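You operate a simulated robot arm through the tools that you are given. There is no shell and no other tool.

You run a simulated robot arm. Do the job below in one go: nothing can be reset, and whatever is moved stays where it is left.

Task
Put things in order on the top of the sample bench. At the end: the filter from the top of the sample bench stands on top of the green wipe pack (marked "WIPES"); the white jar (marked "CLEAN") from the top of the sample bench stands where the white insert stood; the clear yellow-rimmed cup stands where the silver strainer stood; the white insert from the top of the sample bench stands where the clear yellow-rimmed cup stood; the silver strainer from the top of the sample bench stands where the filter stood; whatever was shut is shut again. Leave all else as you found it, and nothing knocked over.

Only the result counts: the job must be done as asked and must still hold three seconds after the hand-in. Knocking over, shifting, dropping, spilling or breaking anything else fails it.

Robot
A 7-joint arm with a two-finger parallel gripper, fixed in place. Base frame: the origin is at the foot of the arm, x ahead of it, y to its left, z up; the work surface is at about z = 0. Readings come in m, rad, newtons and seconds.
With the tool pointing down near the work surface it reaches from about 0.24 to 0.62 m from the base axis. Its first joint turns from -1.152 to 1.152 rad. Payload 2.6 kg.
Tool frame: the origin (TCP) lies between the finger pads and is the grasp point; the fingertips stand 0.03 m ahead of it; z points along the fingers, y is the line along which they close. The gripper opens to 0.094 m. The fingers are 0.028 m wide and 0.01 m thick; the gripper's body (0.05 by 0.096 m) begins 0.055 m behind the TCP.
Orientation is that of the tool frame in the base frame, as a unit quaternion [w, x, y, z]. With the fingers straight down and closing along the base's y, the tool's x points along the base's -x, its y along +y and its z along -z.

Tools
- The arm moves only by the tool step_arm. Its argument "commands" is one flat list of numbers, 7 for each row, row after row: the shift along the base's x, y, z in units of 300 mm (1.0 is 300 mm), then the turn, a rotation vector about the base's x, y, z in units of 45 degrees (1.0 is 45 degrees), then the gripper command, from -1 (fully open) to 1 (shut), values between in proportion. In form: [dx, dy, dz, wx, wy, wz, grip, dx, dy, dz, wx, wy, wz, grip, ...]. A call has 1 to 20 rows; each row is the pose to reach, as a shift and turn from the pose commanded when the call began. A call with a number of a shift or a turn outside -1 to 1 is refused whole. Rows are played at 5 a second. More than 0.05 m and 0.15 rad between two rows, or a gripper value outside its range, and nothing of the call is played. A pose out of reach is approached as far as the arm can. The call stops where the force on the tool passes 40 N (or 10 N more than at its start, if that is more) or the arm is blocked; 0.2 s more then pass. Each finger travels about 0.072 m/s and halts on what it meets, pressing with about 43 N; the grip force reading is that of the motor and also rises with nothing between the fingers. The clock runs only during rows and for 0.2 s after the last one: add rows that repeat a pose to give the fingers time. The reply holds the time, the measured pose of the TCP, the force on the tool along the base axes, the opening and the grip force, in the units named above and with some noise, with the torque about the TCP (base axes, N m) and any sound that the robot's microphone picked up.
- Cameras (640 x 400 px; columns grow to the right, rows downward): "scene" is fixed at [0.0373, 0.4327, 0.5654]; the picture's right is [-0.76, -0.65, 0.00], its down [-0.36, 0.43, -0.83] and it looks along [0.54, -0.63, -0.56] (base axes); focal length 326 px, centre (320, 200). "wrist" rides on the gripper at [0.076, 0.014, -0.103] in the tool frame; the picture's right is [-0.18, 0.98, 0.00], its down [-0.75, -0.14, -0.64] and it looks along [-0.63, -0.12, 0.77] (tool axes); focal length 243 px, centre (320, 200). There is no depth. A picture from a camera that has moved, and an enlarged one, comes with that camera's place and axes in the base frame and with its lens.
- grab_frame(camera): a new picture of that camera. It takes no simulated time.
- enlarge(camera, box): a new picture of the part [left, top, right, bottom] of that camera's present view, enlarged. It takes no simulated time.
- finish_job(): hands the job in; it is judged then, once.

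Nothing tells you positions but the pictures and the camera data. Unless the task says otherwise, let go and move clear before handing in.

The tools are called after ">>>" as name(argument=value, ...) on one line, values as JSON. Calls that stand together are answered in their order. step_arm: Moves the arm, as the interface text tells. Its arguments: {"type":"object","properties":{"commands":{"type":"array"}},"required":["commands"]} The other tools are called the same way: grab_frame (camera) takes a picture; enlarge (camera, box) takes an enlarged picture of a part of a camera's view; finish_job () hands the job in.

At the start:

```text
time: 0.0
position: [0.3531, 0.2393, 0.3511]
orientation: [0.001, 0.0, 1.0, 0.0]
contact_force: [-0.1, -1.0, 0.0]
ft_torque: [-0.01, 0.02, 0.0]
gripper_width: 0.0939
gripper_force: 0.1
```

scene: 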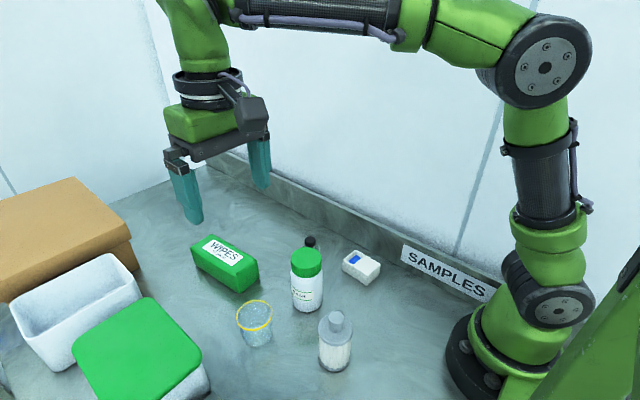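
wrist: 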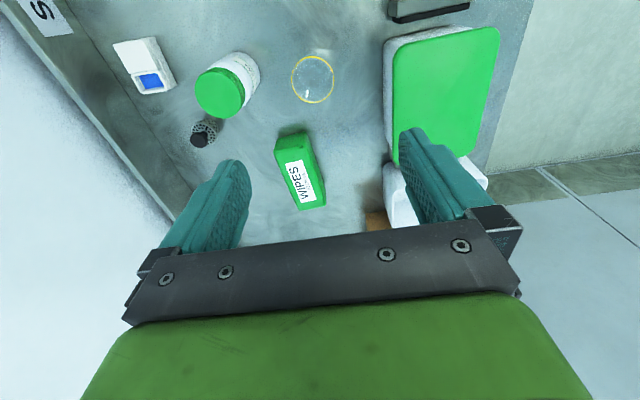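

I see a bench with a green wipe pack, a white jar with green lid, a yellow-rimmed clear cup, a white box with a blue mark, a small dark-topped object behind the jar and a translucent filter-like bottle. I'll look closer before moving anything.

>>> enlarge(camera="scene", box=[180, 220, 400, 380])

>>> enlarge(camera="scene", box=[0, 160, 220, 400])

>>> enlarge(camera="wrist", box=[80, 0, 380, 220])

>>> enlarge(camera="wrist", box=[340, 0, 640, 220])

```text
2.50 times, centred on (290, 300) of scene
camera zoom: at [0.0373, 0.4327, 0.5654], right [-0.76, -0.65, 0.0], down [-0.36, 0.43, -0.83], along [0.54, -0.63, -0.56], focal length 814 px, centre (395, -50)
```

zoom: 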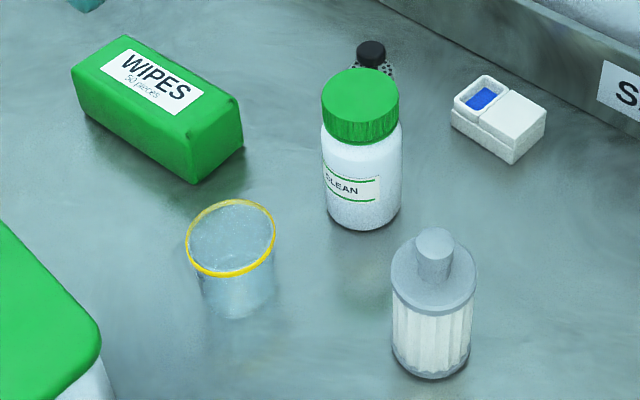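

```text
1.67 times, centred on (110, 280) of scene
camera zoom: at [0.0373, 0.4327, 0.5654], right [-0.76, -0.65, 0.0], down [-0.36, 0.43, -0.83], along [0.54, -0.63, -0.56], focal length 542 px, centre (670, 67)
```

zoom: 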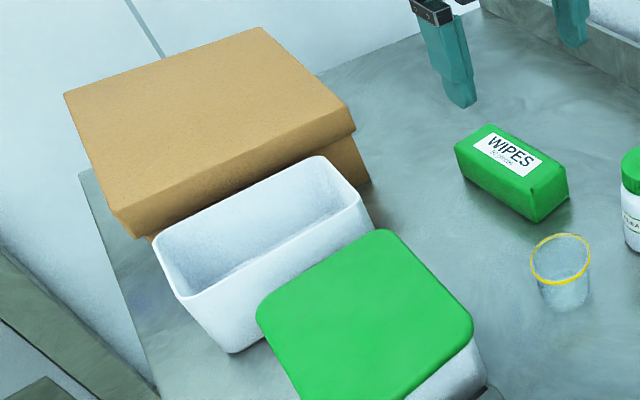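

```text
1.82 times, centred on (230, 110) of wrist
camera zoom: at [0.2762, 0.2546, 0.454], right [0.18, 0.98, 0.0], down [0.75, -0.14, 0.64], along [0.63, -0.12, -0.77], focal length 441 px, centre (484, 364)
```

zoom: 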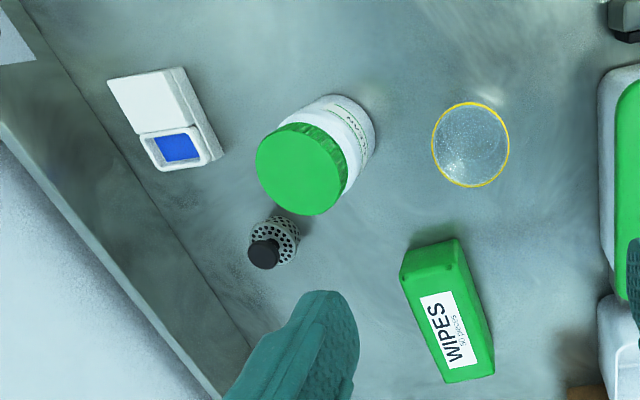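

```text
1.82 times, centred on (490, 110) of wrist
camera zoom: at [0.2762, 0.2546, 0.454], right [0.18, 0.98, 0.0], down [0.75, -0.14, 0.64], along [0.63, -0.12, -0.77], focal length 441 px, centre (11, 364)
```

zoom: 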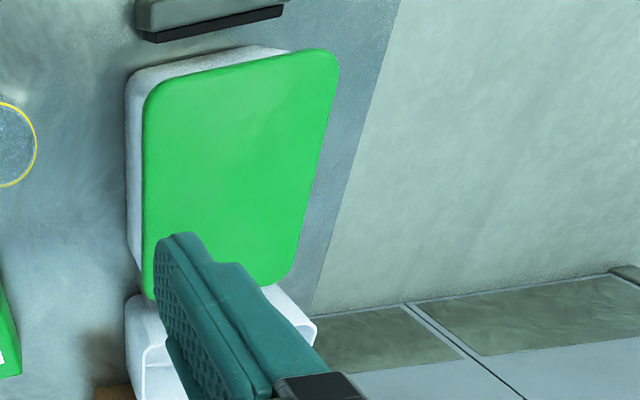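

The filter is the pleated cartridge with the grey cap at about (0.23, 0.17). The jar is near (0.35, 0.107), the cup near (0.36, 0.23), the insert near (0.305, -0.025), and the perforated strainer is behind the jar near (0.43, 0.007). I'll move the wrist camera back over the bench to measure everything from another viewpoint.

>>> step_arm(commands=[-0.069, -0.106, 0, 0, 0, 0, -1, -0.137, -0.212, 0, 0, 0, 0, -1, -0.206, -0.318, 0, 0, 0, 0, -1, -0.274, -0.424, 0, 0, 0, 0, -1, -0.343, -0.53, 0, 0, 0, 0, -1, -0.343, -0.53, 0, 0, 0, 0, -1])

>>> grab_frame(camera="wrist")

>>> grab_frame(camera="scene")

```text
time: 1.4
position: [0.249, 0.08, 0.3494]
orientation: [0.0, 0.0, 1.0, 0.0]
contact_force: [0.2, -0.6, 0.2]
ft_torque: [-0.02, 0.02, 0.03]
gripper_width: 0.0939
gripper_force: 0.2
```

```text
taken
camera wrist: at [0.1717, 0.095, 0.4526], right [0.18, 0.98, 0.0], down [0.75, -0.14, 0.64], along [0.63, -0.12, -0.77], focal length 243 px, centre (320, 200)
```

wrist: 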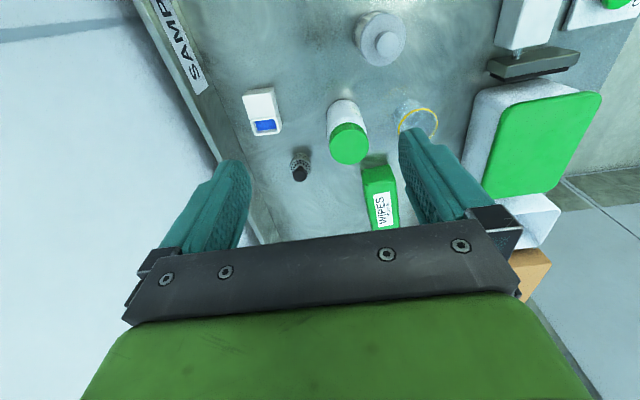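

```text
taken
```

scene: 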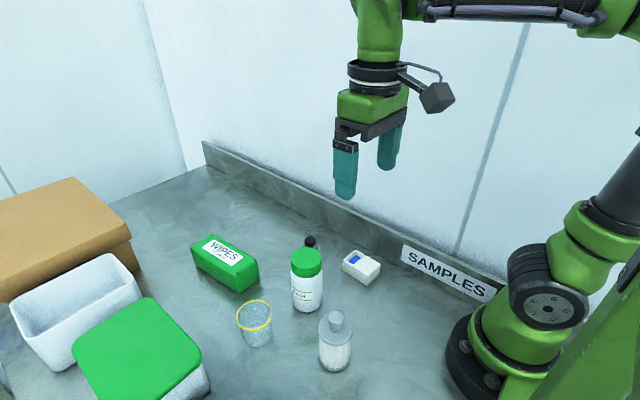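

The view confirms the layout, and there's other equipment to the right that I should keep away from. I'll zoom in to measure.

>>> enlarge(camera="wrist", box=[230, 0, 450, 140])

>>> enlarge(camera="wrist", box=[240, 110, 460, 250])

>>> enlarge(camera="wrist", box=[440, 0, 640, 130])

>>> enlarge(camera="scene", box=[260, 220, 400, 310])

>>> enlarge(camera="scene", box=[180, 220, 300, 360])

```text
2.86 times, centred on (340, 70) of wrist
camera zoom: at [0.1717, 0.095, 0.4526], right [0.18, 0.98, 0.0], down [0.75, -0.14, 0.64], along [0.63, -0.12, -0.77], focal length 693 px, centre (263, 571)
```

zoom: 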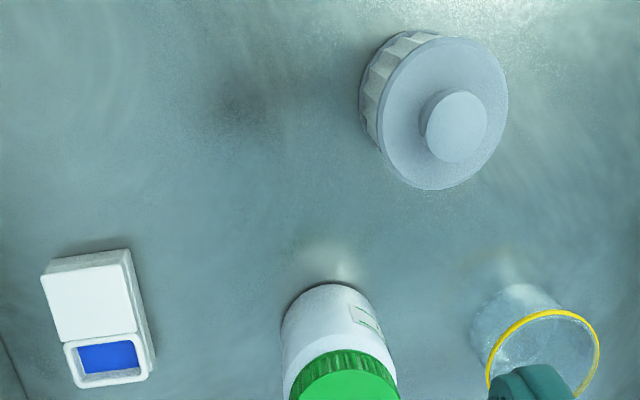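

```text
2.86 times, centred on (350, 180) of wrist
camera zoom: at [0.1717, 0.095, 0.4526], right [0.18, 0.98, 0.0], down [0.75, -0.14, 0.64], along [0.63, -0.12, -0.77], focal length 693 px, centre (234, 257)
```

zoom: 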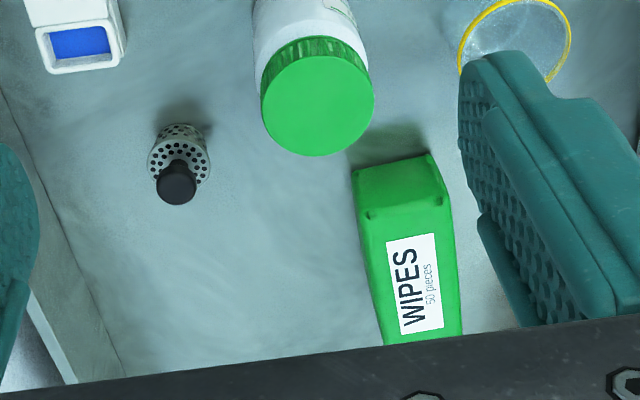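

```text
3.08 times, centred on (540, 65) of wrist
camera zoom: at [0.1717, 0.095, 0.4526], right [0.18, 0.98, 0.0], down [0.75, -0.14, 0.64], along [0.63, -0.12, -0.77], focal length 746 px, centre (-357, 615)
```

zoom: 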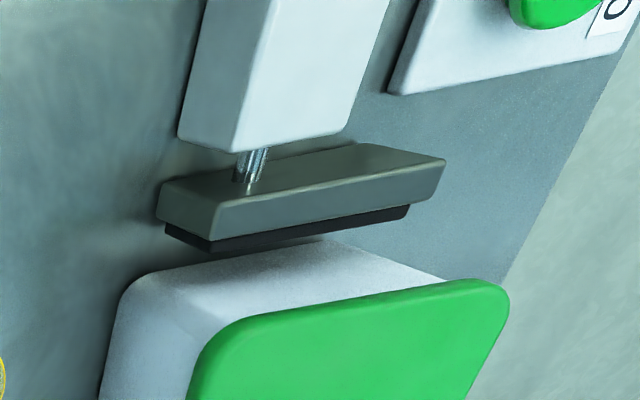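

```text
4.44 times, centred on (330, 265) of scene
camera zoom: at [0.0373, 0.4327, 0.5654], right [-0.76, -0.65, 0.0], down [-0.36, 0.43, -0.83], along [0.54, -0.63, -0.56], focal length 1447 px, centre (276, -89)
```

zoom: 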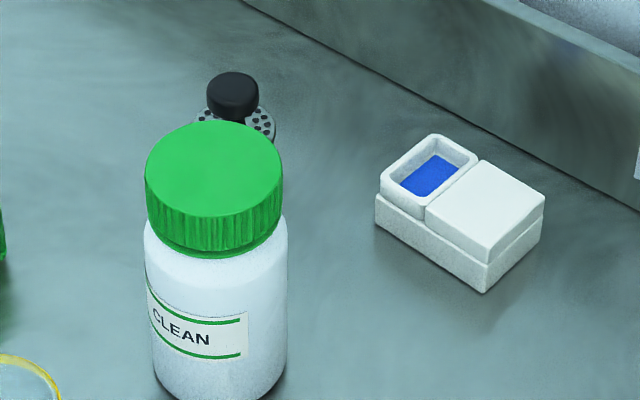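

```text
2.86 times, centred on (240, 290) of scene
camera zoom: at [0.0373, 0.4327, 0.5654], right [-0.76, -0.65, 0.0], down [-0.36, 0.43, -0.83], along [0.54, -0.63, -0.56], focal length 930 px, centre (549, -57)
```

zoom: 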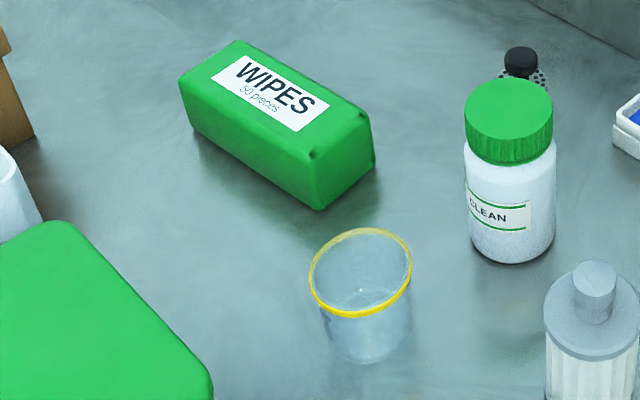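

Working estimates:

| Item | Position (x, y) | Size |
|---|---|---|
| Filter | (0.228, 0.166) | 0.12 tall |
| Jar | (0.346, 0.108) | 0.127 tall |
| Cup | (0.366, 0.227) | 0.06 tall |
| Strainer | (0.42, 0.014) | 0.07 tall |
| Insert | (0.303, -0.032) | – |
| Wipe pack | (0.547, 0.165) | top at about 0.053 |

I'll get a closer wrist view of the pack and strainer.

>>> step_arm(commands=[0.114, 0.047, -0.033, 0, 0, 0, -1, 0.228, 0.093, -0.067, 0, 0, 0, -1, 0.342, 0.14, -0.1, 0, 0, 0, -1, 0.456, 0.186, -0.133, 0, 0, 0, -1, 0.57, 0.233, -0.167, 0, 0, 0, -1, 0.57, 0.233, -0.167, 0, 0, 0, -1])

>>> grab_frame(camera="wrist")

>>> enlarge(camera="wrist", box=[220, 0, 440, 240])

>>> enlarge(camera="wrist", box=[100, 0, 280, 140])

```text
time: 2.8
position: [0.4174, 0.1509, 0.3027]
orientation: [0.0, 0.0, 1.0, 0.0]
contact_force: [0.7, -0.4, 0.6]
ft_torque: [0.0, 0.0, -0.02]
gripper_width: 0.094
gripper_force: 0.0
```

```text
taken
camera wrist: at [0.3411, 0.1658, 0.4058], right [0.18, 0.98, 0.0], down [0.75, -0.14, 0.64], along [0.63, -0.12, -0.77], focal length 243 px, centre (320, 200)
```

wrist: 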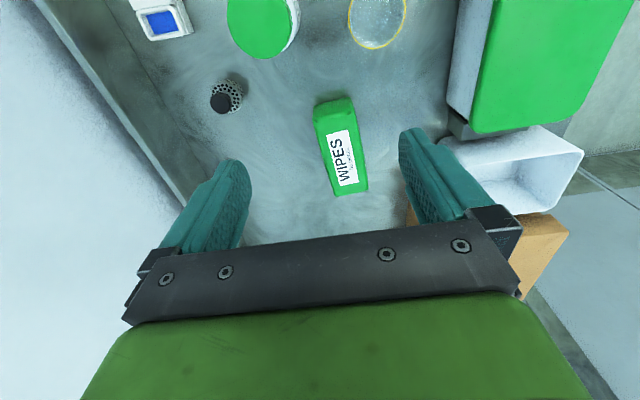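

```text
1.67 times, centred on (330, 120) of wrist
camera zoom: at [0.3411, 0.1658, 0.4058], right [0.18, 0.98, 0.0], down [0.75, -0.14, 0.64], along [0.63, -0.12, -0.77], focal length 404 px, centre (303, 333)
```

zoom: 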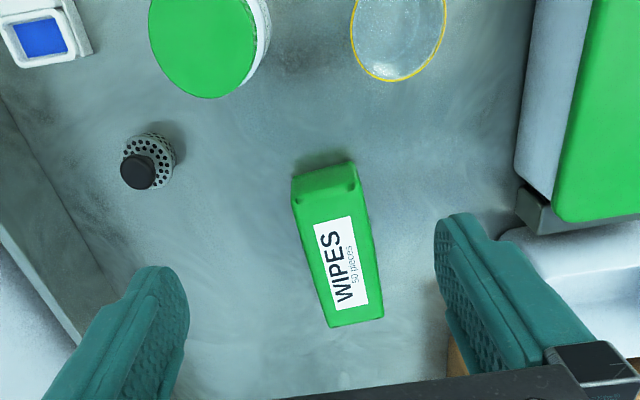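

```text
2.86 times, centred on (190, 70) of wrist
camera zoom: at [0.3411, 0.1658, 0.4058], right [0.18, 0.98, 0.0], down [0.75, -0.14, 0.64], along [0.63, -0.12, -0.77], focal length 693 px, centre (691, 571)
```

zoom: 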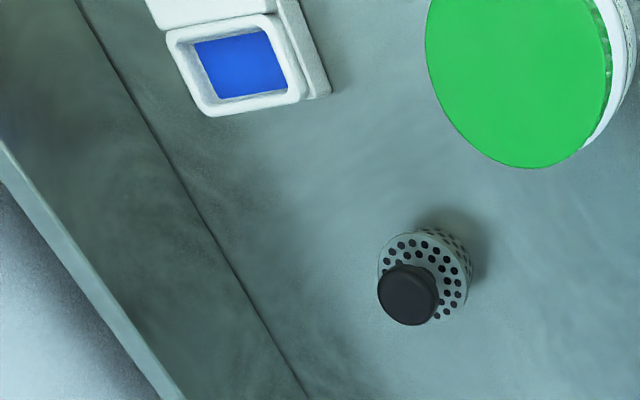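

The pack's top centre works out at about (0.549, 0.169) and the strainer at (0.423, 0.015). Next I'll go above the filter at (0.228, 0.1665) and check alignment before descending.

>>> step_arm(commands=[-0.126, 0.01, 0, 0, 0, 0, -1, -0.253, 0.021, 0, 0, 0, 0, -1, -0.379, 0.031, 0, 0, 0, 0, -1, -0.505, 0.042, 0, 0, 0, 0, -1, -0.631, 0.052, 0, 0, 0, 0, -1, -0.631, 0.052, -0.12, 0, 0, 0, -1, -0.631, 0.052, -0.24, 0, 0, 0, -1, -0.631, 0.052, -0.36, 0, 0, 0, -1, -0.631, 0.052, -0.442, 0, 0, 0, -1, -0.631, 0.052, -0.442, 0, 0, 0, -1])

>>> grab_frame(camera="wrist")

>>> grab_frame(camera="scene")

```text
time: 5.0
position: [0.233, 0.1693, 0.1681]
orientation: [0.0, 0.0, 1.0, 0.001]
contact_force: [-0.2, 0.1, -0.1]
ft_torque: [0.01, 0.01, -0.02]
gripper_width: 0.0938
gripper_force: 0.1
```

```text
taken
camera wrist: at [0.1562, 0.1839, 0.2708], right [0.19, 0.98, 0.0], down [0.75, -0.14, 0.64], along [0.63, -0.12, -0.77], focal length 243 px, centre (320, 200)
```

wrist: 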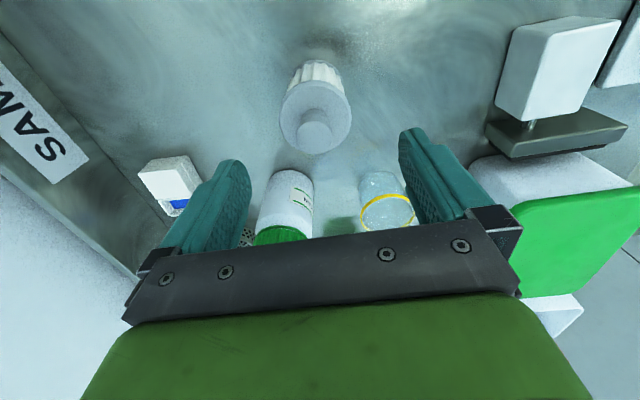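

```text
taken
```

scene: 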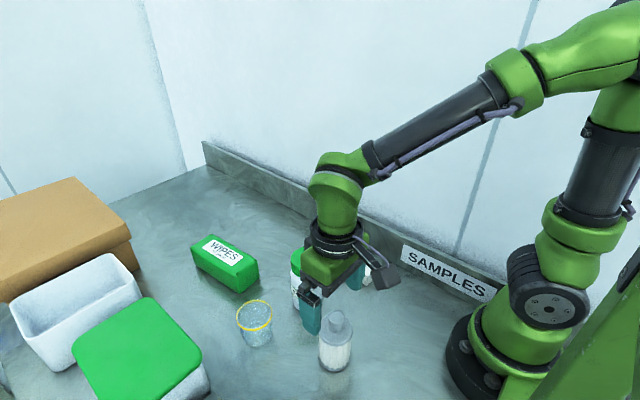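

The gripper is nearly over the filter. I'll zoom in to pin its centre before going down.

>>> enlarge(camera="wrist", box=[240, 40, 400, 180])

>>> enlarge(camera="scene", box=[260, 240, 420, 380])

```text
2.86 times, centred on (320, 110) of wrist
camera zoom: at [0.1562, 0.1839, 0.2708], right [0.19, 0.98, 0.0], down [0.75, -0.14, 0.64], along [0.63, -0.12, -0.77], focal length 693 px, centre (320, 457)
```

zoom: 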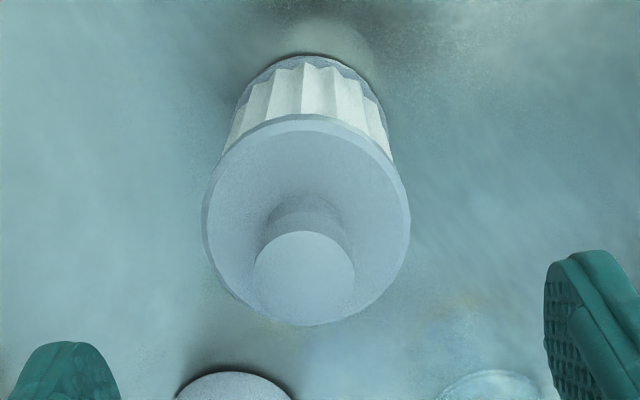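

```text
2.86 times, centred on (340, 310) of scene
camera zoom: at [0.0373, 0.4327, 0.5654], right [-0.76, -0.65, 0.0], down [-0.36, 0.43, -0.83], along [0.54, -0.63, -0.56], focal length 930 px, centre (263, -114)
```

zoom: 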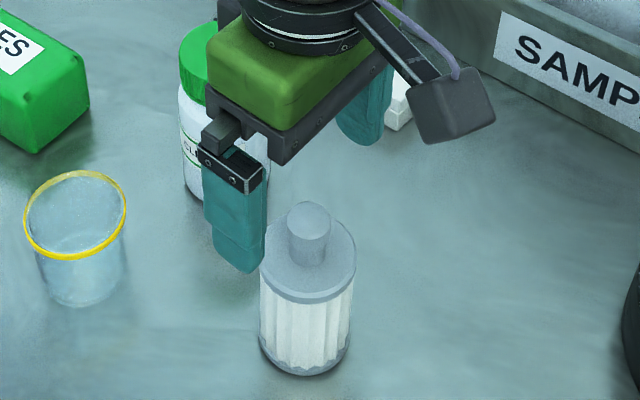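

The filter's centre is (0.228, 0.167), its top is at about 0.115 and its cap is about 0.058 wide. I'll correct by a few millimetres and descend to grip height with the fingers open.

>>> step_arm(commands=[-0.015, -0.009, 0, 0, 0, 0, -1, -0.015, -0.009, -0.1, 0, 0, 0, -1, -0.015, -0.009, -0.2, 0, 0, 0, -1, -0.015, -0.009, -0.26, 0, 0, 0, -1, -0.015, -0.009, -0.31, 0, 0, 0, -1, -0.015, -0.009, -0.31, 0, 0, 0, -1])

>>> grab_frame(camera="wrist")

>>> enlarge(camera="scene", box=[260, 240, 420, 380])

```text
time: 6.4
position: [0.2272, 0.1659, 0.0763]
orientation: [0.001, 0.001, 1.0, 0.0]
contact_force: [0.2, -0.5, -0.4]
ft_torque: [-0.02, -0.03, 0.01]
gripper_width: 0.0941
gripper_force: 0.1
```

```text
taken
camera wrist: at [0.1498, 0.1802, 0.1769], right [0.18, 0.98, 0.0], down [0.75, -0.14, 0.64], along [0.63, -0.12, -0.77], focal length 243 px, centre (320, 200)
```

wrist: 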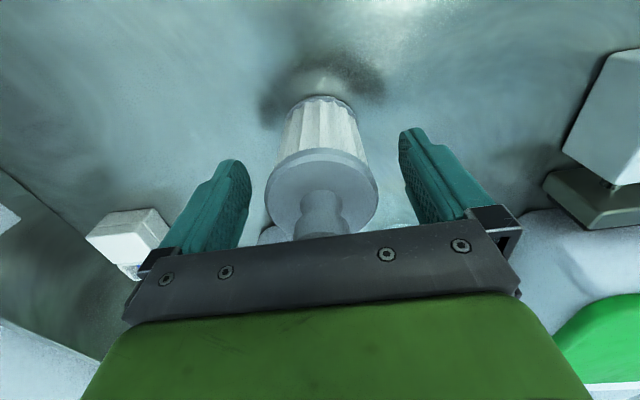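

```text
2.86 times, centred on (340, 310) of scene
camera zoom: at [0.0373, 0.4327, 0.5654], right [-0.76, -0.65, 0.0], down [-0.36, 0.43, -0.83], along [0.54, -0.63, -0.56], focal length 930 px, centre (263, -114)
```

zoom: 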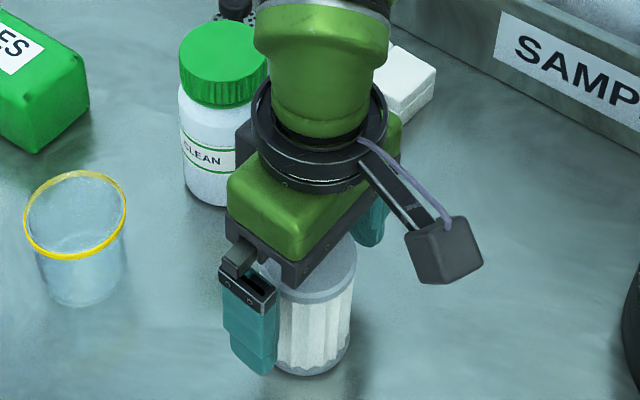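

The filter stands centred between the open fingers. I'll close on it and lift a little to test the hold.

>>> step_arm(commands=[0, 0, 0, 0, 0, 0, 1, 0, 0, 0, 0, 0, 0, 1, 0, 0, 0, 0, 0, 0, 1, 0, 0, 0, 0, 0, 0, 1, 0, 0, 0, 0, 0, 0, 1, 0, 0, 0.03, 0, 0, 0, 1, 0, 0, 0.07, 0, 0, 0, 1, 0, 0, 0.1, 0, 0, 0, 1, 0, 0, 0.1, 0, 0, 0, 1])

>>> grab_frame(camera="wrist")

>>> enlarge(camera="scene", box=[260, 240, 420, 380])

```text
time: 8.4
position: [0.227, 0.1653, 0.1049]
orientation: [0.0, 0.0, 1.0, 0.0]
contact_force: [-0.4, -0.2, 0.7]
ft_torque: [-0.01, 0.0, 0.01]
gripper_width: 0.0567
gripper_force: 43.4
```

```text
taken
camera wrist: at [0.1501, 0.1795, 0.2075], right [0.19, 0.98, 0.0], down [0.75, -0.14, 0.64], along [0.63, -0.12, -0.77], focal length 243 px, centre (320, 200)
```

wrist: 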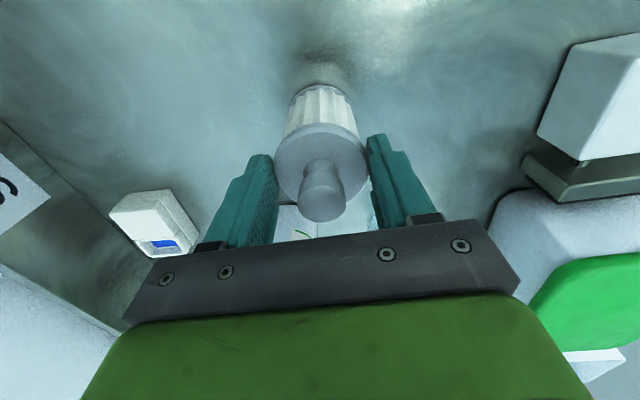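

```text
2.86 times, centred on (340, 310) of scene
camera zoom: at [0.0373, 0.4327, 0.5654], right [-0.76, -0.65, 0.0], down [-0.36, 0.43, -0.83], along [0.54, -0.63, -0.56], focal length 930 px, centre (263, -114)
```

zoom: 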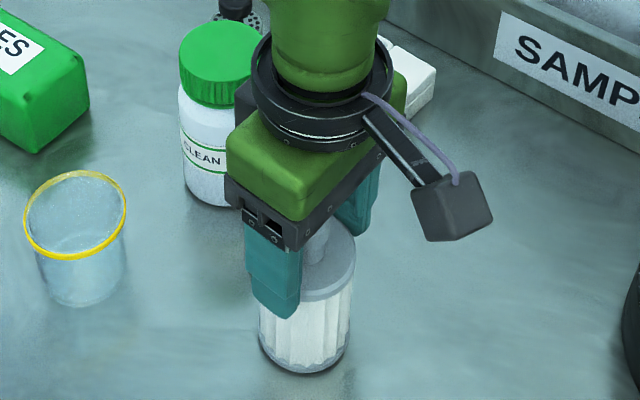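

After the 3 cm lift the filter seems to have slid between the fingers instead of rising. I'll look closer.

>>> enlarge(camera="scene", box=[300, 290, 380, 380])

>>> enlarge(camera="wrist", box=[240, 60, 400, 240])

```text
4.44 times, centred on (340, 335) of scene
camera zoom: at [0.0373, 0.4327, 0.5654], right [-0.76, -0.65, 0.0], down [-0.36, 0.43, -0.83], along [0.54, -0.63, -0.56], focal length 1447 px, centre (231, -400)
```

zoom: 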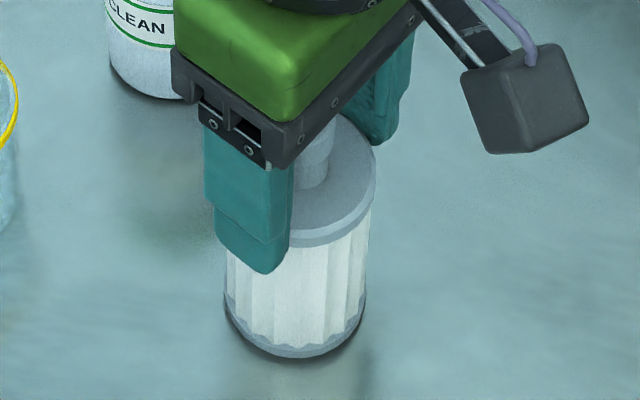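

```text
2.22 times, centred on (320, 150) of wrist
camera zoom: at [0.1501, 0.1795, 0.2075], right [0.19, 0.98, 0.0], down [0.75, -0.14, 0.64], along [0.63, -0.12, -0.77], focal length 539 px, centre (320, 311)
```

zoom: 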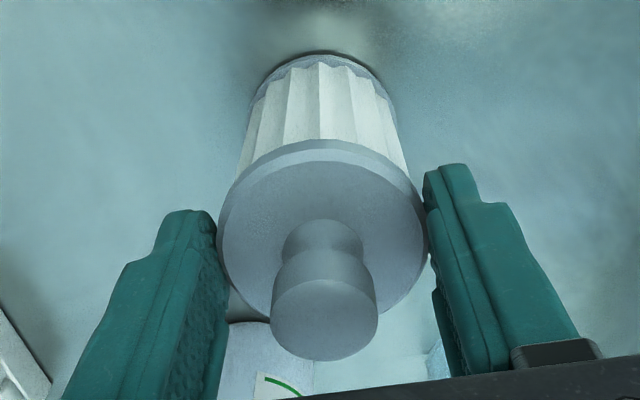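

The filter did slip: its body is slick and it is still standing in place. It has a necked nozzle on top (cap top about 0.083, nozzle top about 0.12), so I'll let go, rise, and grip the nozzle with the fingertips just above the cap.

>>> step_arm(commands=[0, 0, 0, 0, 0, 0, -1, 0, 0, 0, 0, 0, 0, -1, 0, 0, 0, 0, 0, 0, -1, 0, 0, 0.025, 0, 0, 0, -1, 0, 0, 0.05, 0, 0, 0, -1, 0, 0, 0.05, 0, 0, 0, -1])

>>> enlarge(camera="scene", box=[290, 250, 400, 380])

>>> enlarge(camera="wrist", box=[220, 60, 420, 240])

```text
time: 9.8
position: [0.2279, 0.1646, 0.1215]
orientation: [0.0, 0.001, 1.0, 0.0]
contact_force: [0.0, -0.5, 0.2]
ft_torque: [-0.03, 0.02, 0.0]
gripper_width: 0.0939
gripper_force: 0.0
```

```text
3.08 times, centred on (345, 315) of scene
camera zoom: at [0.0373, 0.4327, 0.5654], right [-0.76, -0.65, 0.0], down [-0.36, 0.43, -0.83], along [0.54, -0.63, -0.56], focal length 1002 px, centre (243, -154)
```

zoom: 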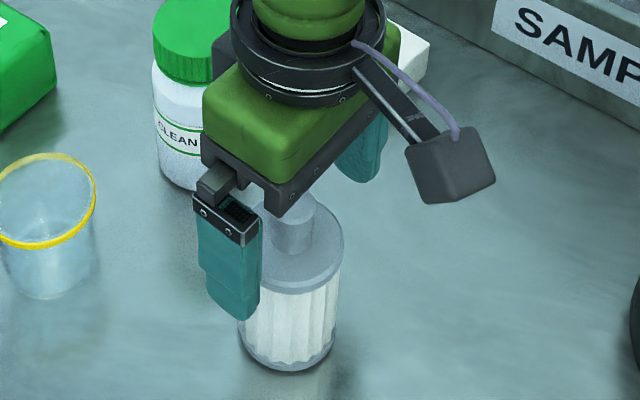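

```text
2.22 times, centred on (320, 150) of wrist
camera zoom: at [0.1506, 0.1792, 0.2234], right [0.19, 0.98, 0.0], down [0.75, -0.14, 0.64], along [0.63, -0.12, -0.77], focal length 539 px, centre (320, 311)
```

zoom: 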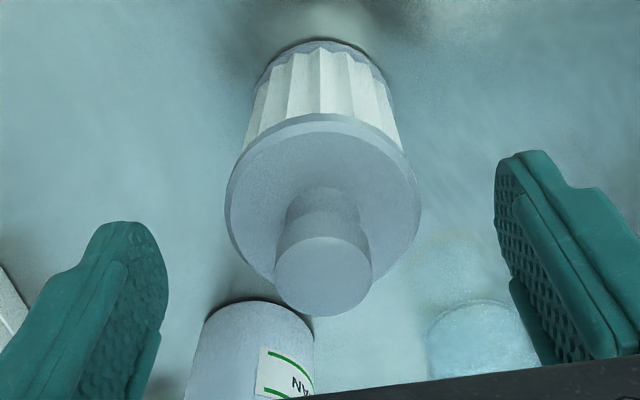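

The fingertips sit at about 0.09, just above the cap and level with the nozzle. I'll close on the nozzle and test-lift.

>>> step_arm(commands=[0, 0, 0, 0, 0, 0, 1, 0, 0, 0, 0, 0, 0, 1, 0, 0, 0, 0, 0, 0, 1, 0, 0, 0, 0, 0, 0, 1, 0, 0, 0, 0, 0, 0, 1, 0, 0, 0, 0, 0, 0, 1, 0, 0, 0.03, 0, 0, 0, 1, 0, 0, 0.07, 0, 0, 0, 1, 0, 0, 0.1, 0, 0, 0, 1, 0, 0, 0.1, 0, 0, 0, 1])

>>> enlarge(camera="scene", box=[290, 250, 400, 380])

>>> enlarge(camera="wrist", box=[220, 60, 420, 240])

```text
time: 12.0
position: [0.2282, 0.1654, 0.1518]
orientation: [0.0, 0.0, 1.0, 0.0]
contact_force: [-0.7, 0.0, -1.0]
ft_torque: [0.01, -0.01, 0.03]
gripper_width: 0.0237
gripper_force: 43.1
```

```text
3.08 times, centred on (345, 315) of scene
camera zoom: at [0.0373, 0.4327, 0.5654], right [-0.76, -0.65, 0.0], down [-0.36, 0.43, -0.83], along [0.54, -0.63, -0.56], focal length 1002 px, centre (243, -154)
```

zoom: 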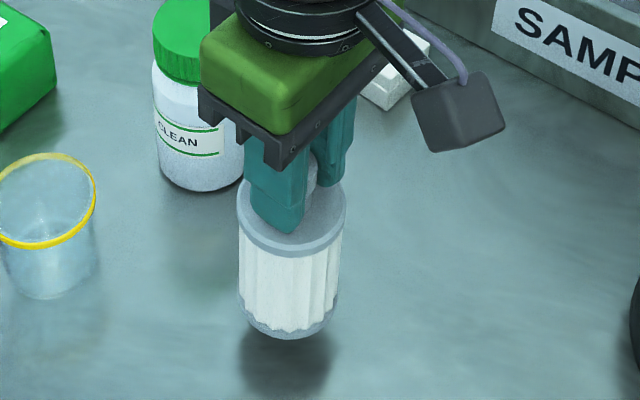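

```text
2.22 times, centred on (320, 150) of wrist
camera zoom: at [0.1515, 0.1788, 0.254], right [0.18, 0.98, 0.0], down [0.75, -0.14, 0.64], along [0.63, -0.12, -0.77], focal length 539 px, centre (320, 311)
```

zoom: 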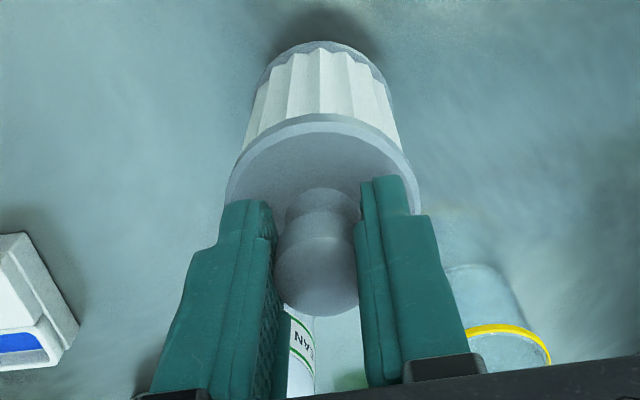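

The nozzle grip holds, with the filter about 3 cm off the bench. I'll raise it well above the jar and cup and carry it toward the pack.

>>> step_arm(commands=[0, 0, 0.117, 0, 0, 0, 1, 0, 0, 0.233, 0, 0, 0, 1, 0, 0, 0.35, 0, 0, 0, 1, 0, 0, 0.467, 0, 0, 0, 1, 0.12, 0.002, 0.467, 0, 0, 0, 1, 0.24, 0.004, 0.467, 0, 0, 0, 1, 0.36, 0.006, 0.467, 0, 0, 0, 1, 0.48, 0.008, 0.467, 0, 0, 0, 1, 0.6, 0.01, 0.467, 0, 0, 0, 1, 0.72, 0.01, 0.467, 0, 0, 0, 1, 0.72, 0.01, 0.467, 0, 0, 0, 1])

>>> grab_frame(camera="wrist")

>>> grab_frame(camera="scene")

```text
time: 14.4
position: [0.442, 0.1674, 0.2907]
orientation: [0.0, 0.0, 1.0, -0.001]
contact_force: [0.3, -0.2, -1.1]
ft_torque: [-0.02, 0.01, 0.02]
gripper_width: 0.0235
gripper_force: 43.7
```

```text
taken
camera wrist: at [0.3656, 0.1815, 0.3924], right [0.18, 0.98, 0.0], down [0.75, -0.14, 0.64], along [0.63, -0.12, -0.77], focal length 243 px, centre (320, 200)
```

wrist: 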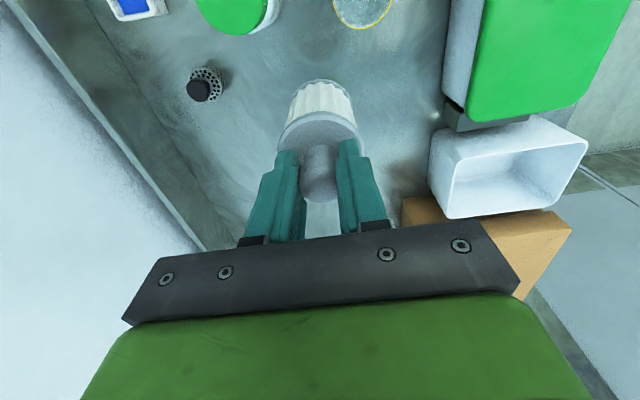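

```text
taken
```

scene: 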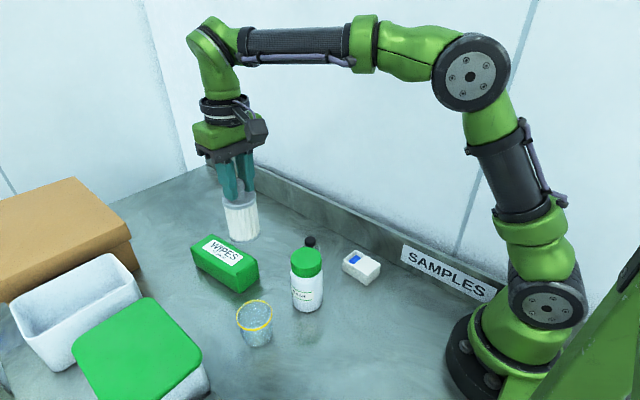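

The filter is held steady. I'll move over the pack centre at about (0.545, 0.169) and come down to a few centimetres above its top.

>>> step_arm(commands=[0.11, 0.002, 0, 0, 0, 0, 1, 0.22, 0.003, 0, 0, 0, 0, 1, 0.335, 0.005, 0, 0, 0, 0, 1, 0.335, 0.005, -0.1, 0, 0, 0, 1, 0.335, 0.005, -0.2, 0, 0, 0, 1, 0.335, 0.005, -0.28, 0, 0, 0, 1, 0.335, 0.005, -0.28, 0, 0, 0, 1])

>>> enlarge(camera="scene", box=[170, 150, 290, 310])

>>> grab_frame(camera="wrist")

```text
time: 16.0
position: [0.5451, 0.1704, 0.2066]
orientation: [0.0, 0.001, 1.0, 0.0]
contact_force: [-0.4, 0.4, -1.0]
ft_torque: [-0.01, -0.01, 0.01]
gripper_width: 0.0236
gripper_force: 43.5
out of reach, approached as far as the arm can: row 3
```

```text
2.50 times, centred on (230, 230) of scene
camera zoom: at [0.0373, 0.4327, 0.5654], right [-0.76, -0.65, 0.0], down [-0.36, 0.43, -0.83], along [0.54, -0.63, -0.56], focal length 814 px, centre (545, 125)
```

zoom: 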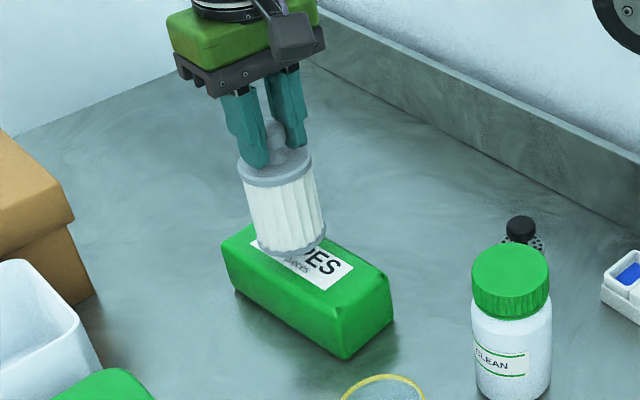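

```text
taken
camera wrist: at [0.4684, 0.1843, 0.3088], right [0.18, 0.98, 0.0], down [0.75, -0.14, 0.64], along [0.63, -0.12, -0.77], focal length 243 px, centre (320, 200)
```

wrist: 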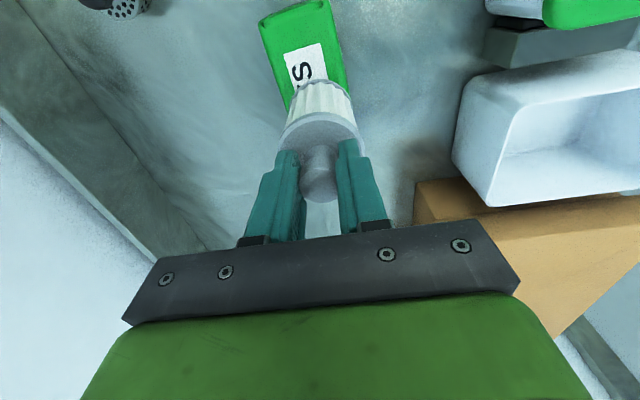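

The filter hangs right over the pack. I'll zoom in to check it is centred across the pack's width before lowering.

>>> enlarge(camera="wrist", box=[230, 0, 410, 160])

>>> enlarge(camera="scene", box=[200, 190, 280, 300])

```text
2.50 times, centred on (320, 80) of wrist
camera zoom: at [0.4684, 0.1843, 0.3088], right [0.18, 0.98, 0.0], down [0.75, -0.14, 0.64], along [0.63, -0.12, -0.77], focal length 606 px, centre (320, 500)
```

zoom: 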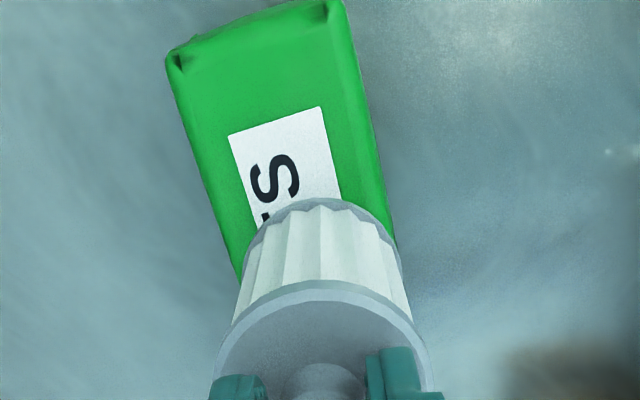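

```text
3.64 times, centred on (240, 245) of scene
camera zoom: at [0.0373, 0.4327, 0.5654], right [-0.76, -0.65, 0.0], down [-0.36, 0.43, -0.83], along [0.54, -0.63, -0.56], focal length 1184 px, centre (611, 36)
```

zoom: 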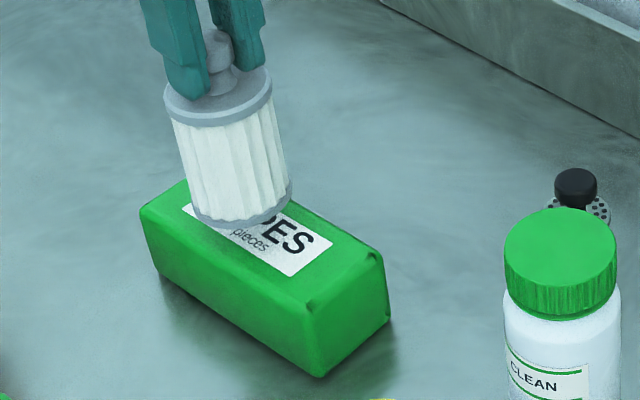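

The pack's centreline there is at y≈0.167, so I'll shift about 3 mm to the right and lower slowly until contact.

>>> step_arm(commands=[0, -0.009, 0, 0, 0, 0, 1, 0, -0.009, -0.025, 0, 0, 0, 1, 0, -0.009, -0.05, 0, 0, 0, 1, 0, -0.009, -0.065, 0, 0, 0, 1, 0, -0.009, -0.08, 0, 0, 0, 1, 0, -0.009, -0.09, 0, 0, 0, 1, 0, -0.009, -0.1, 0, 0, 0, 1, 0, -0.009, -0.1, 0, 0, 0, 1])

>>> enlarge(camera="scene", box=[200, 190, 280, 300])

>>> enlarge(camera="wrist", box=[230, 0, 410, 160])

```text
time: 17.8
position: [0.5444, 0.1674, 0.1811]
orientation: [0.003, 0.002, 1.0, 0.002]
contact_force: [-7.4, -2.1, 33.2]
ft_torque: [-0.3, 0.96, -0.08]
gripper_width: 0.0238
gripper_force: 43.2
```

```text
3.64 times, centred on (240, 245) of scene
camera zoom: at [0.0371, 0.4326, 0.5655], right [-0.76, -0.65, 0.0], down [-0.36, 0.43, -0.83], along [0.54, -0.63, -0.56], focal length 1184 px, centre (611, 36)
```

zoom: 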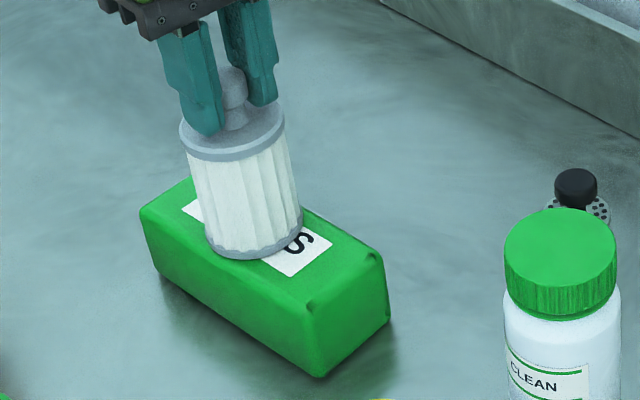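

```text
2.50 times, centred on (320, 80) of wrist
camera zoom: at [0.4666, 0.1809, 0.2825], right [0.19, 0.98, 0.0], down [0.75, -0.14, 0.65], along [0.64, -0.12, -0.76], focal length 606 px, centre (320, 500)
```

zoom: 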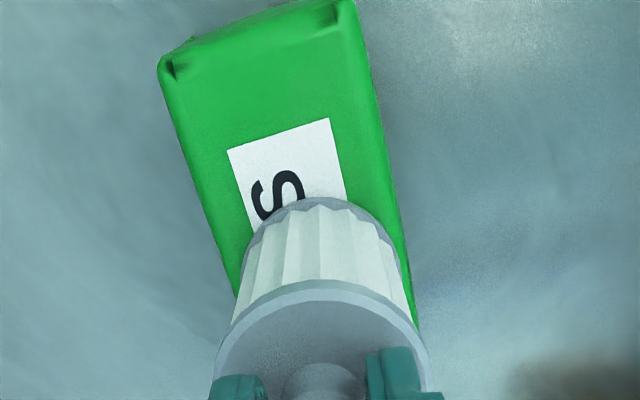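

Contact is made at about 33 N, so the pack top is near 0.06. I'll back off a few millimetres to relax the load before letting go.

>>> step_arm(commands=[0, 0, 0.007, 0, 0, 0, 1, 0, 0, 0.013, 0, 0, 0, 1, 0, 0, 0.013, 0, 0, 0, 1])

>>> enlarge(camera="scene", box=[200, 190, 280, 300])

```text
time: 18.6
position: [0.5445, 0.1648, 0.1801]
orientation: [0.0, 0.0, 1.0, 0.001]
contact_force: [2.1, 2.8, 12.1]
ft_torque: [0.33, -0.65, 0.05]
gripper_width: 0.0238
gripper_force: 43.5
```

```text
3.64 times, centred on (240, 245) of scene
camera zoom: at [0.0372, 0.4327, 0.5654], right [-0.76, -0.65, 0.0], down [-0.36, 0.43, -0.83], along [0.54, -0.63, -0.56], focal length 1184 px, centre (611, 36)
```

zoom: 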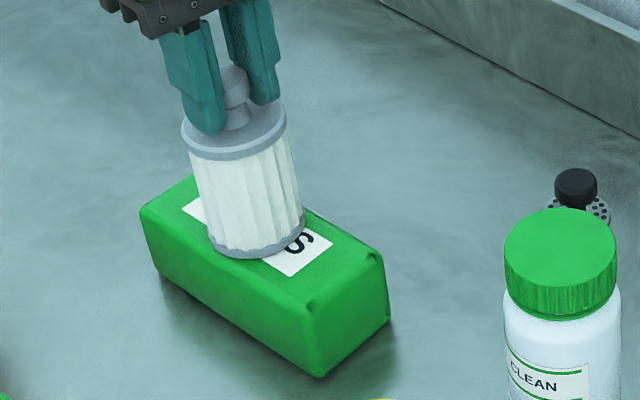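

>>> step_arm(commands=[0, 0, 0.003, 0, 0, 0, 1, 0, 0, 0.006, 0, 0, 0, 1, 0, 0, 0.006, 0, 0, 0, 1])

>>> enlarge(camera="scene", box=[200, 190, 280, 300])

>>> enlarge(camera="wrist", box=[230, 0, 410, 160])

```text
time: 19.4
position: [0.5441, 0.1649, 0.1808]
orientation: [-0.002, 0.001, 1.0, -0.001]
contact_force: [0.9, -0.3, 0.9]
ft_torque: [-0.02, -0.16, -0.02]
gripper_width: 0.0237
gripper_force: 42.7
```

```text
3.64 times, centred on (240, 245) of scene
camera zoom: at [0.0373, 0.4327, 0.5654], right [-0.76, -0.65, 0.0], down [-0.36, 0.43, -0.83], along [0.54, -0.63, -0.56], focal length 1184 px, centre (611, 36)
```

zoom: 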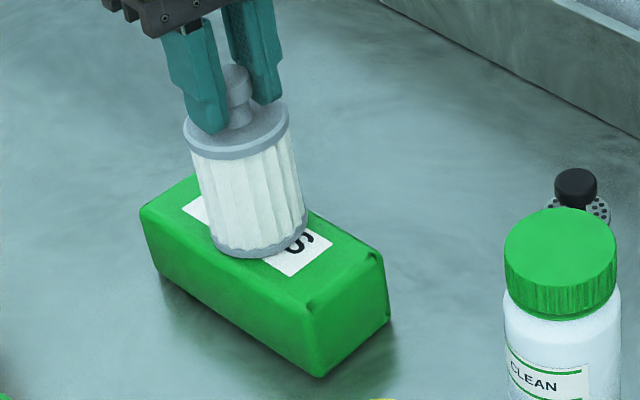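

```text
2.50 times, centred on (320, 80) of wrist
camera zoom: at [0.4667, 0.1794, 0.2837], right [0.19, 0.98, 0.0], down [0.76, -0.14, 0.64], along [0.63, -0.12, -0.77], focal length 606 px, centre (320, 500)
```

zoom: 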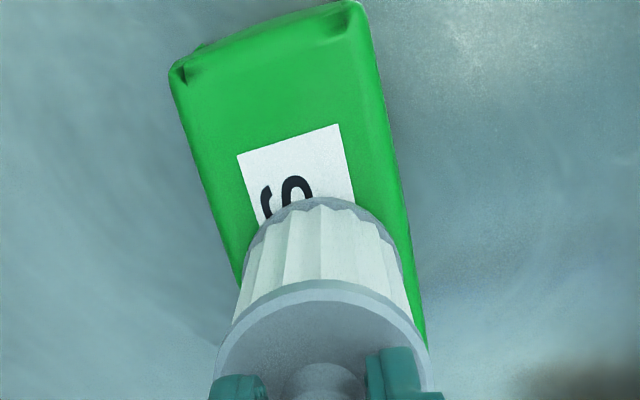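

The load is near zero and the filter stands centred on the pack. I'll release and rise straight up.

>>> step_arm(commands=[0, 0, 0, 0, 0, 0, -0.3, 0, 0, 0, 0, 0, 0, -0.3, 0, 0, 0, 0, 0, 0, -0.3, 0, 0, 0.05, 0, 0, 0, -0.3, 0, 0, 0.15, 0, 0, 0, -0.3, 0, 0, 0.3, 0, 0, 0, -0.3, 0, 0, 0.4, 0, 0, 0, -0.3, 0, 0, 0.4, 0, 0, 0, -0.3])

>>> enlarge(camera="scene", box=[180, 160, 300, 310])

>>> grab_frame(camera="wrist")

```text
time: 21.2
position: [0.5322, 0.1665, 0.2922]
orientation: [0.001, 0.0, 1.0, 0.0]
contact_force: [0.5, 0.2, 0.4]
ft_torque: [0.0, 0.01, 0.04]
gripper_width: 0.0611
gripper_force: 0.1
out of reach, approached as far as the arm can: row 6, 7, 8
```

```text
2.67 times, centred on (240, 235) of scene
camera zoom: at [0.0373, 0.4327, 0.5654], right [-0.76, -0.65, 0.0], down [-0.36, 0.43, -0.83], along [0.54, -0.63, -0.56], focal length 868 px, centre (533, 107)
```

zoom: 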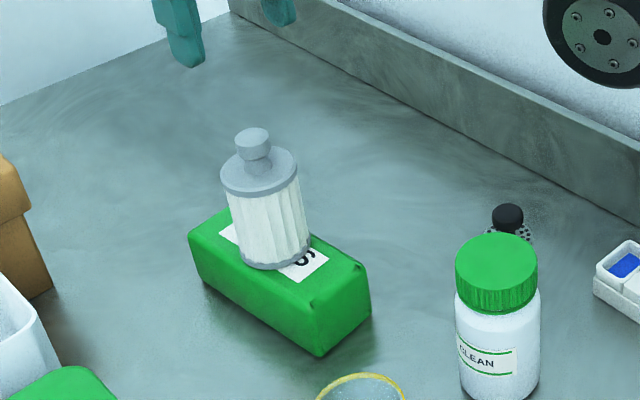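

```text
taken
camera wrist: at [0.455, 0.1814, 0.3957], right [0.18, 0.98, 0.0], down [0.75, -0.14, 0.64], along [0.63, -0.12, -0.77], focal length 243 px, centre (320, 200)
```

wrist: 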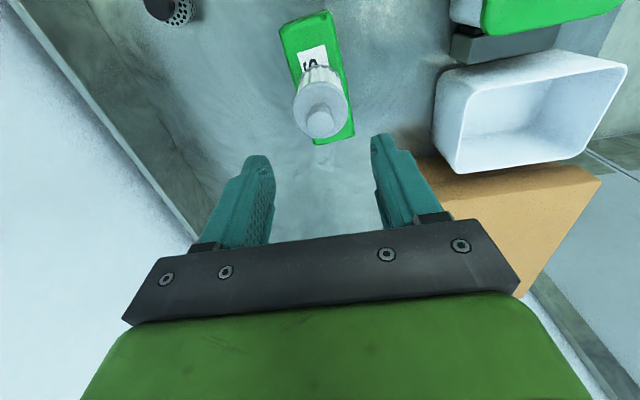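

The filter stands upright and alone on the pack. Next is the strainer at (0.423, 0.015): I'll move above it and look.

>>> step_arm(commands=[-0.08, -0.1, 0, 0, 0, 0, -0.3, -0.16, -0.2, 0, 0, 0, 0, -0.3, -0.24, -0.3, 0, 0, 0, 0, -0.3, -0.32, -0.4, 0, 0, 0, 0, -0.3, -0.403, -0.5, 0, 0, 0, 0, -0.3, -0.403, -0.5, -0.12, 0, 0, 0, -0.3, -0.403, -0.5, -0.24, 0, 0, 0, -0.3, -0.403, -0.5, -0.4, 0, 0, 0, -0.3, -0.403, -0.5, -0.4, 0, 0, 0, -0.3])

>>> grab_frame(camera="wrist")

>>> enlarge(camera="wrist", box=[240, 40, 400, 180])

>>> grab_frame(camera="scene")

```text
time: 23.2
position: [0.4122, 0.0197, 0.1665]
orientation: [0.0, 0.001, 1.0, 0.0]
contact_force: [-0.7, 0.5, 0.0]
ft_torque: [0.0, -0.02, -0.03]
gripper_width: 0.0611
gripper_force: 0.1
out of reach, approached as far as the arm can: row 1, 2, 3, 4
```

```text
taken
camera wrist: at [0.3357, 0.0339, 0.27], right [0.19, 0.98, 0.0], down [0.75, -0.14, 0.64], along [0.63, -0.12, -0.77], focal length 243 px, centre (320, 200)
```

wrist: 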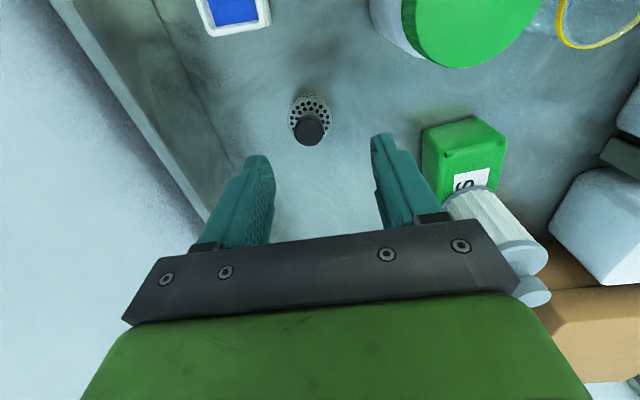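

```text
2.86 times, centred on (320, 110) of wrist
camera zoom: at [0.3357, 0.0339, 0.27], right [0.19, 0.98, 0.0], down [0.75, -0.14, 0.64], along [0.63, -0.12, -0.77], focal length 693 px, centre (320, 457)
```

zoom: 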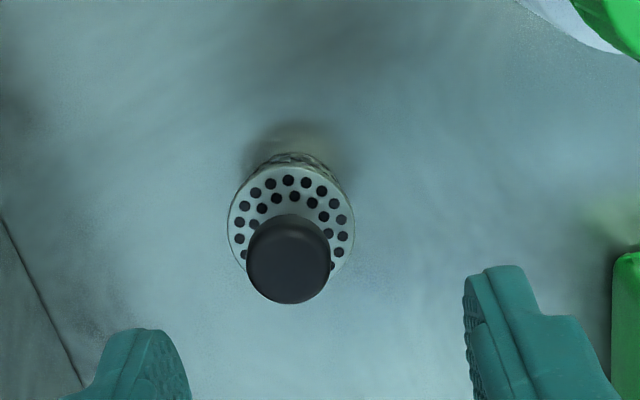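

```text
taken
```

scene: 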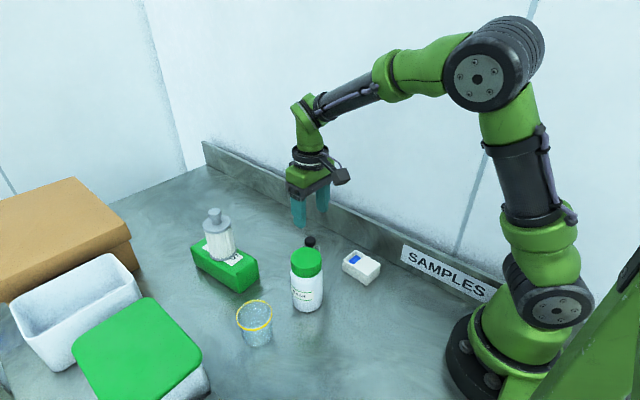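

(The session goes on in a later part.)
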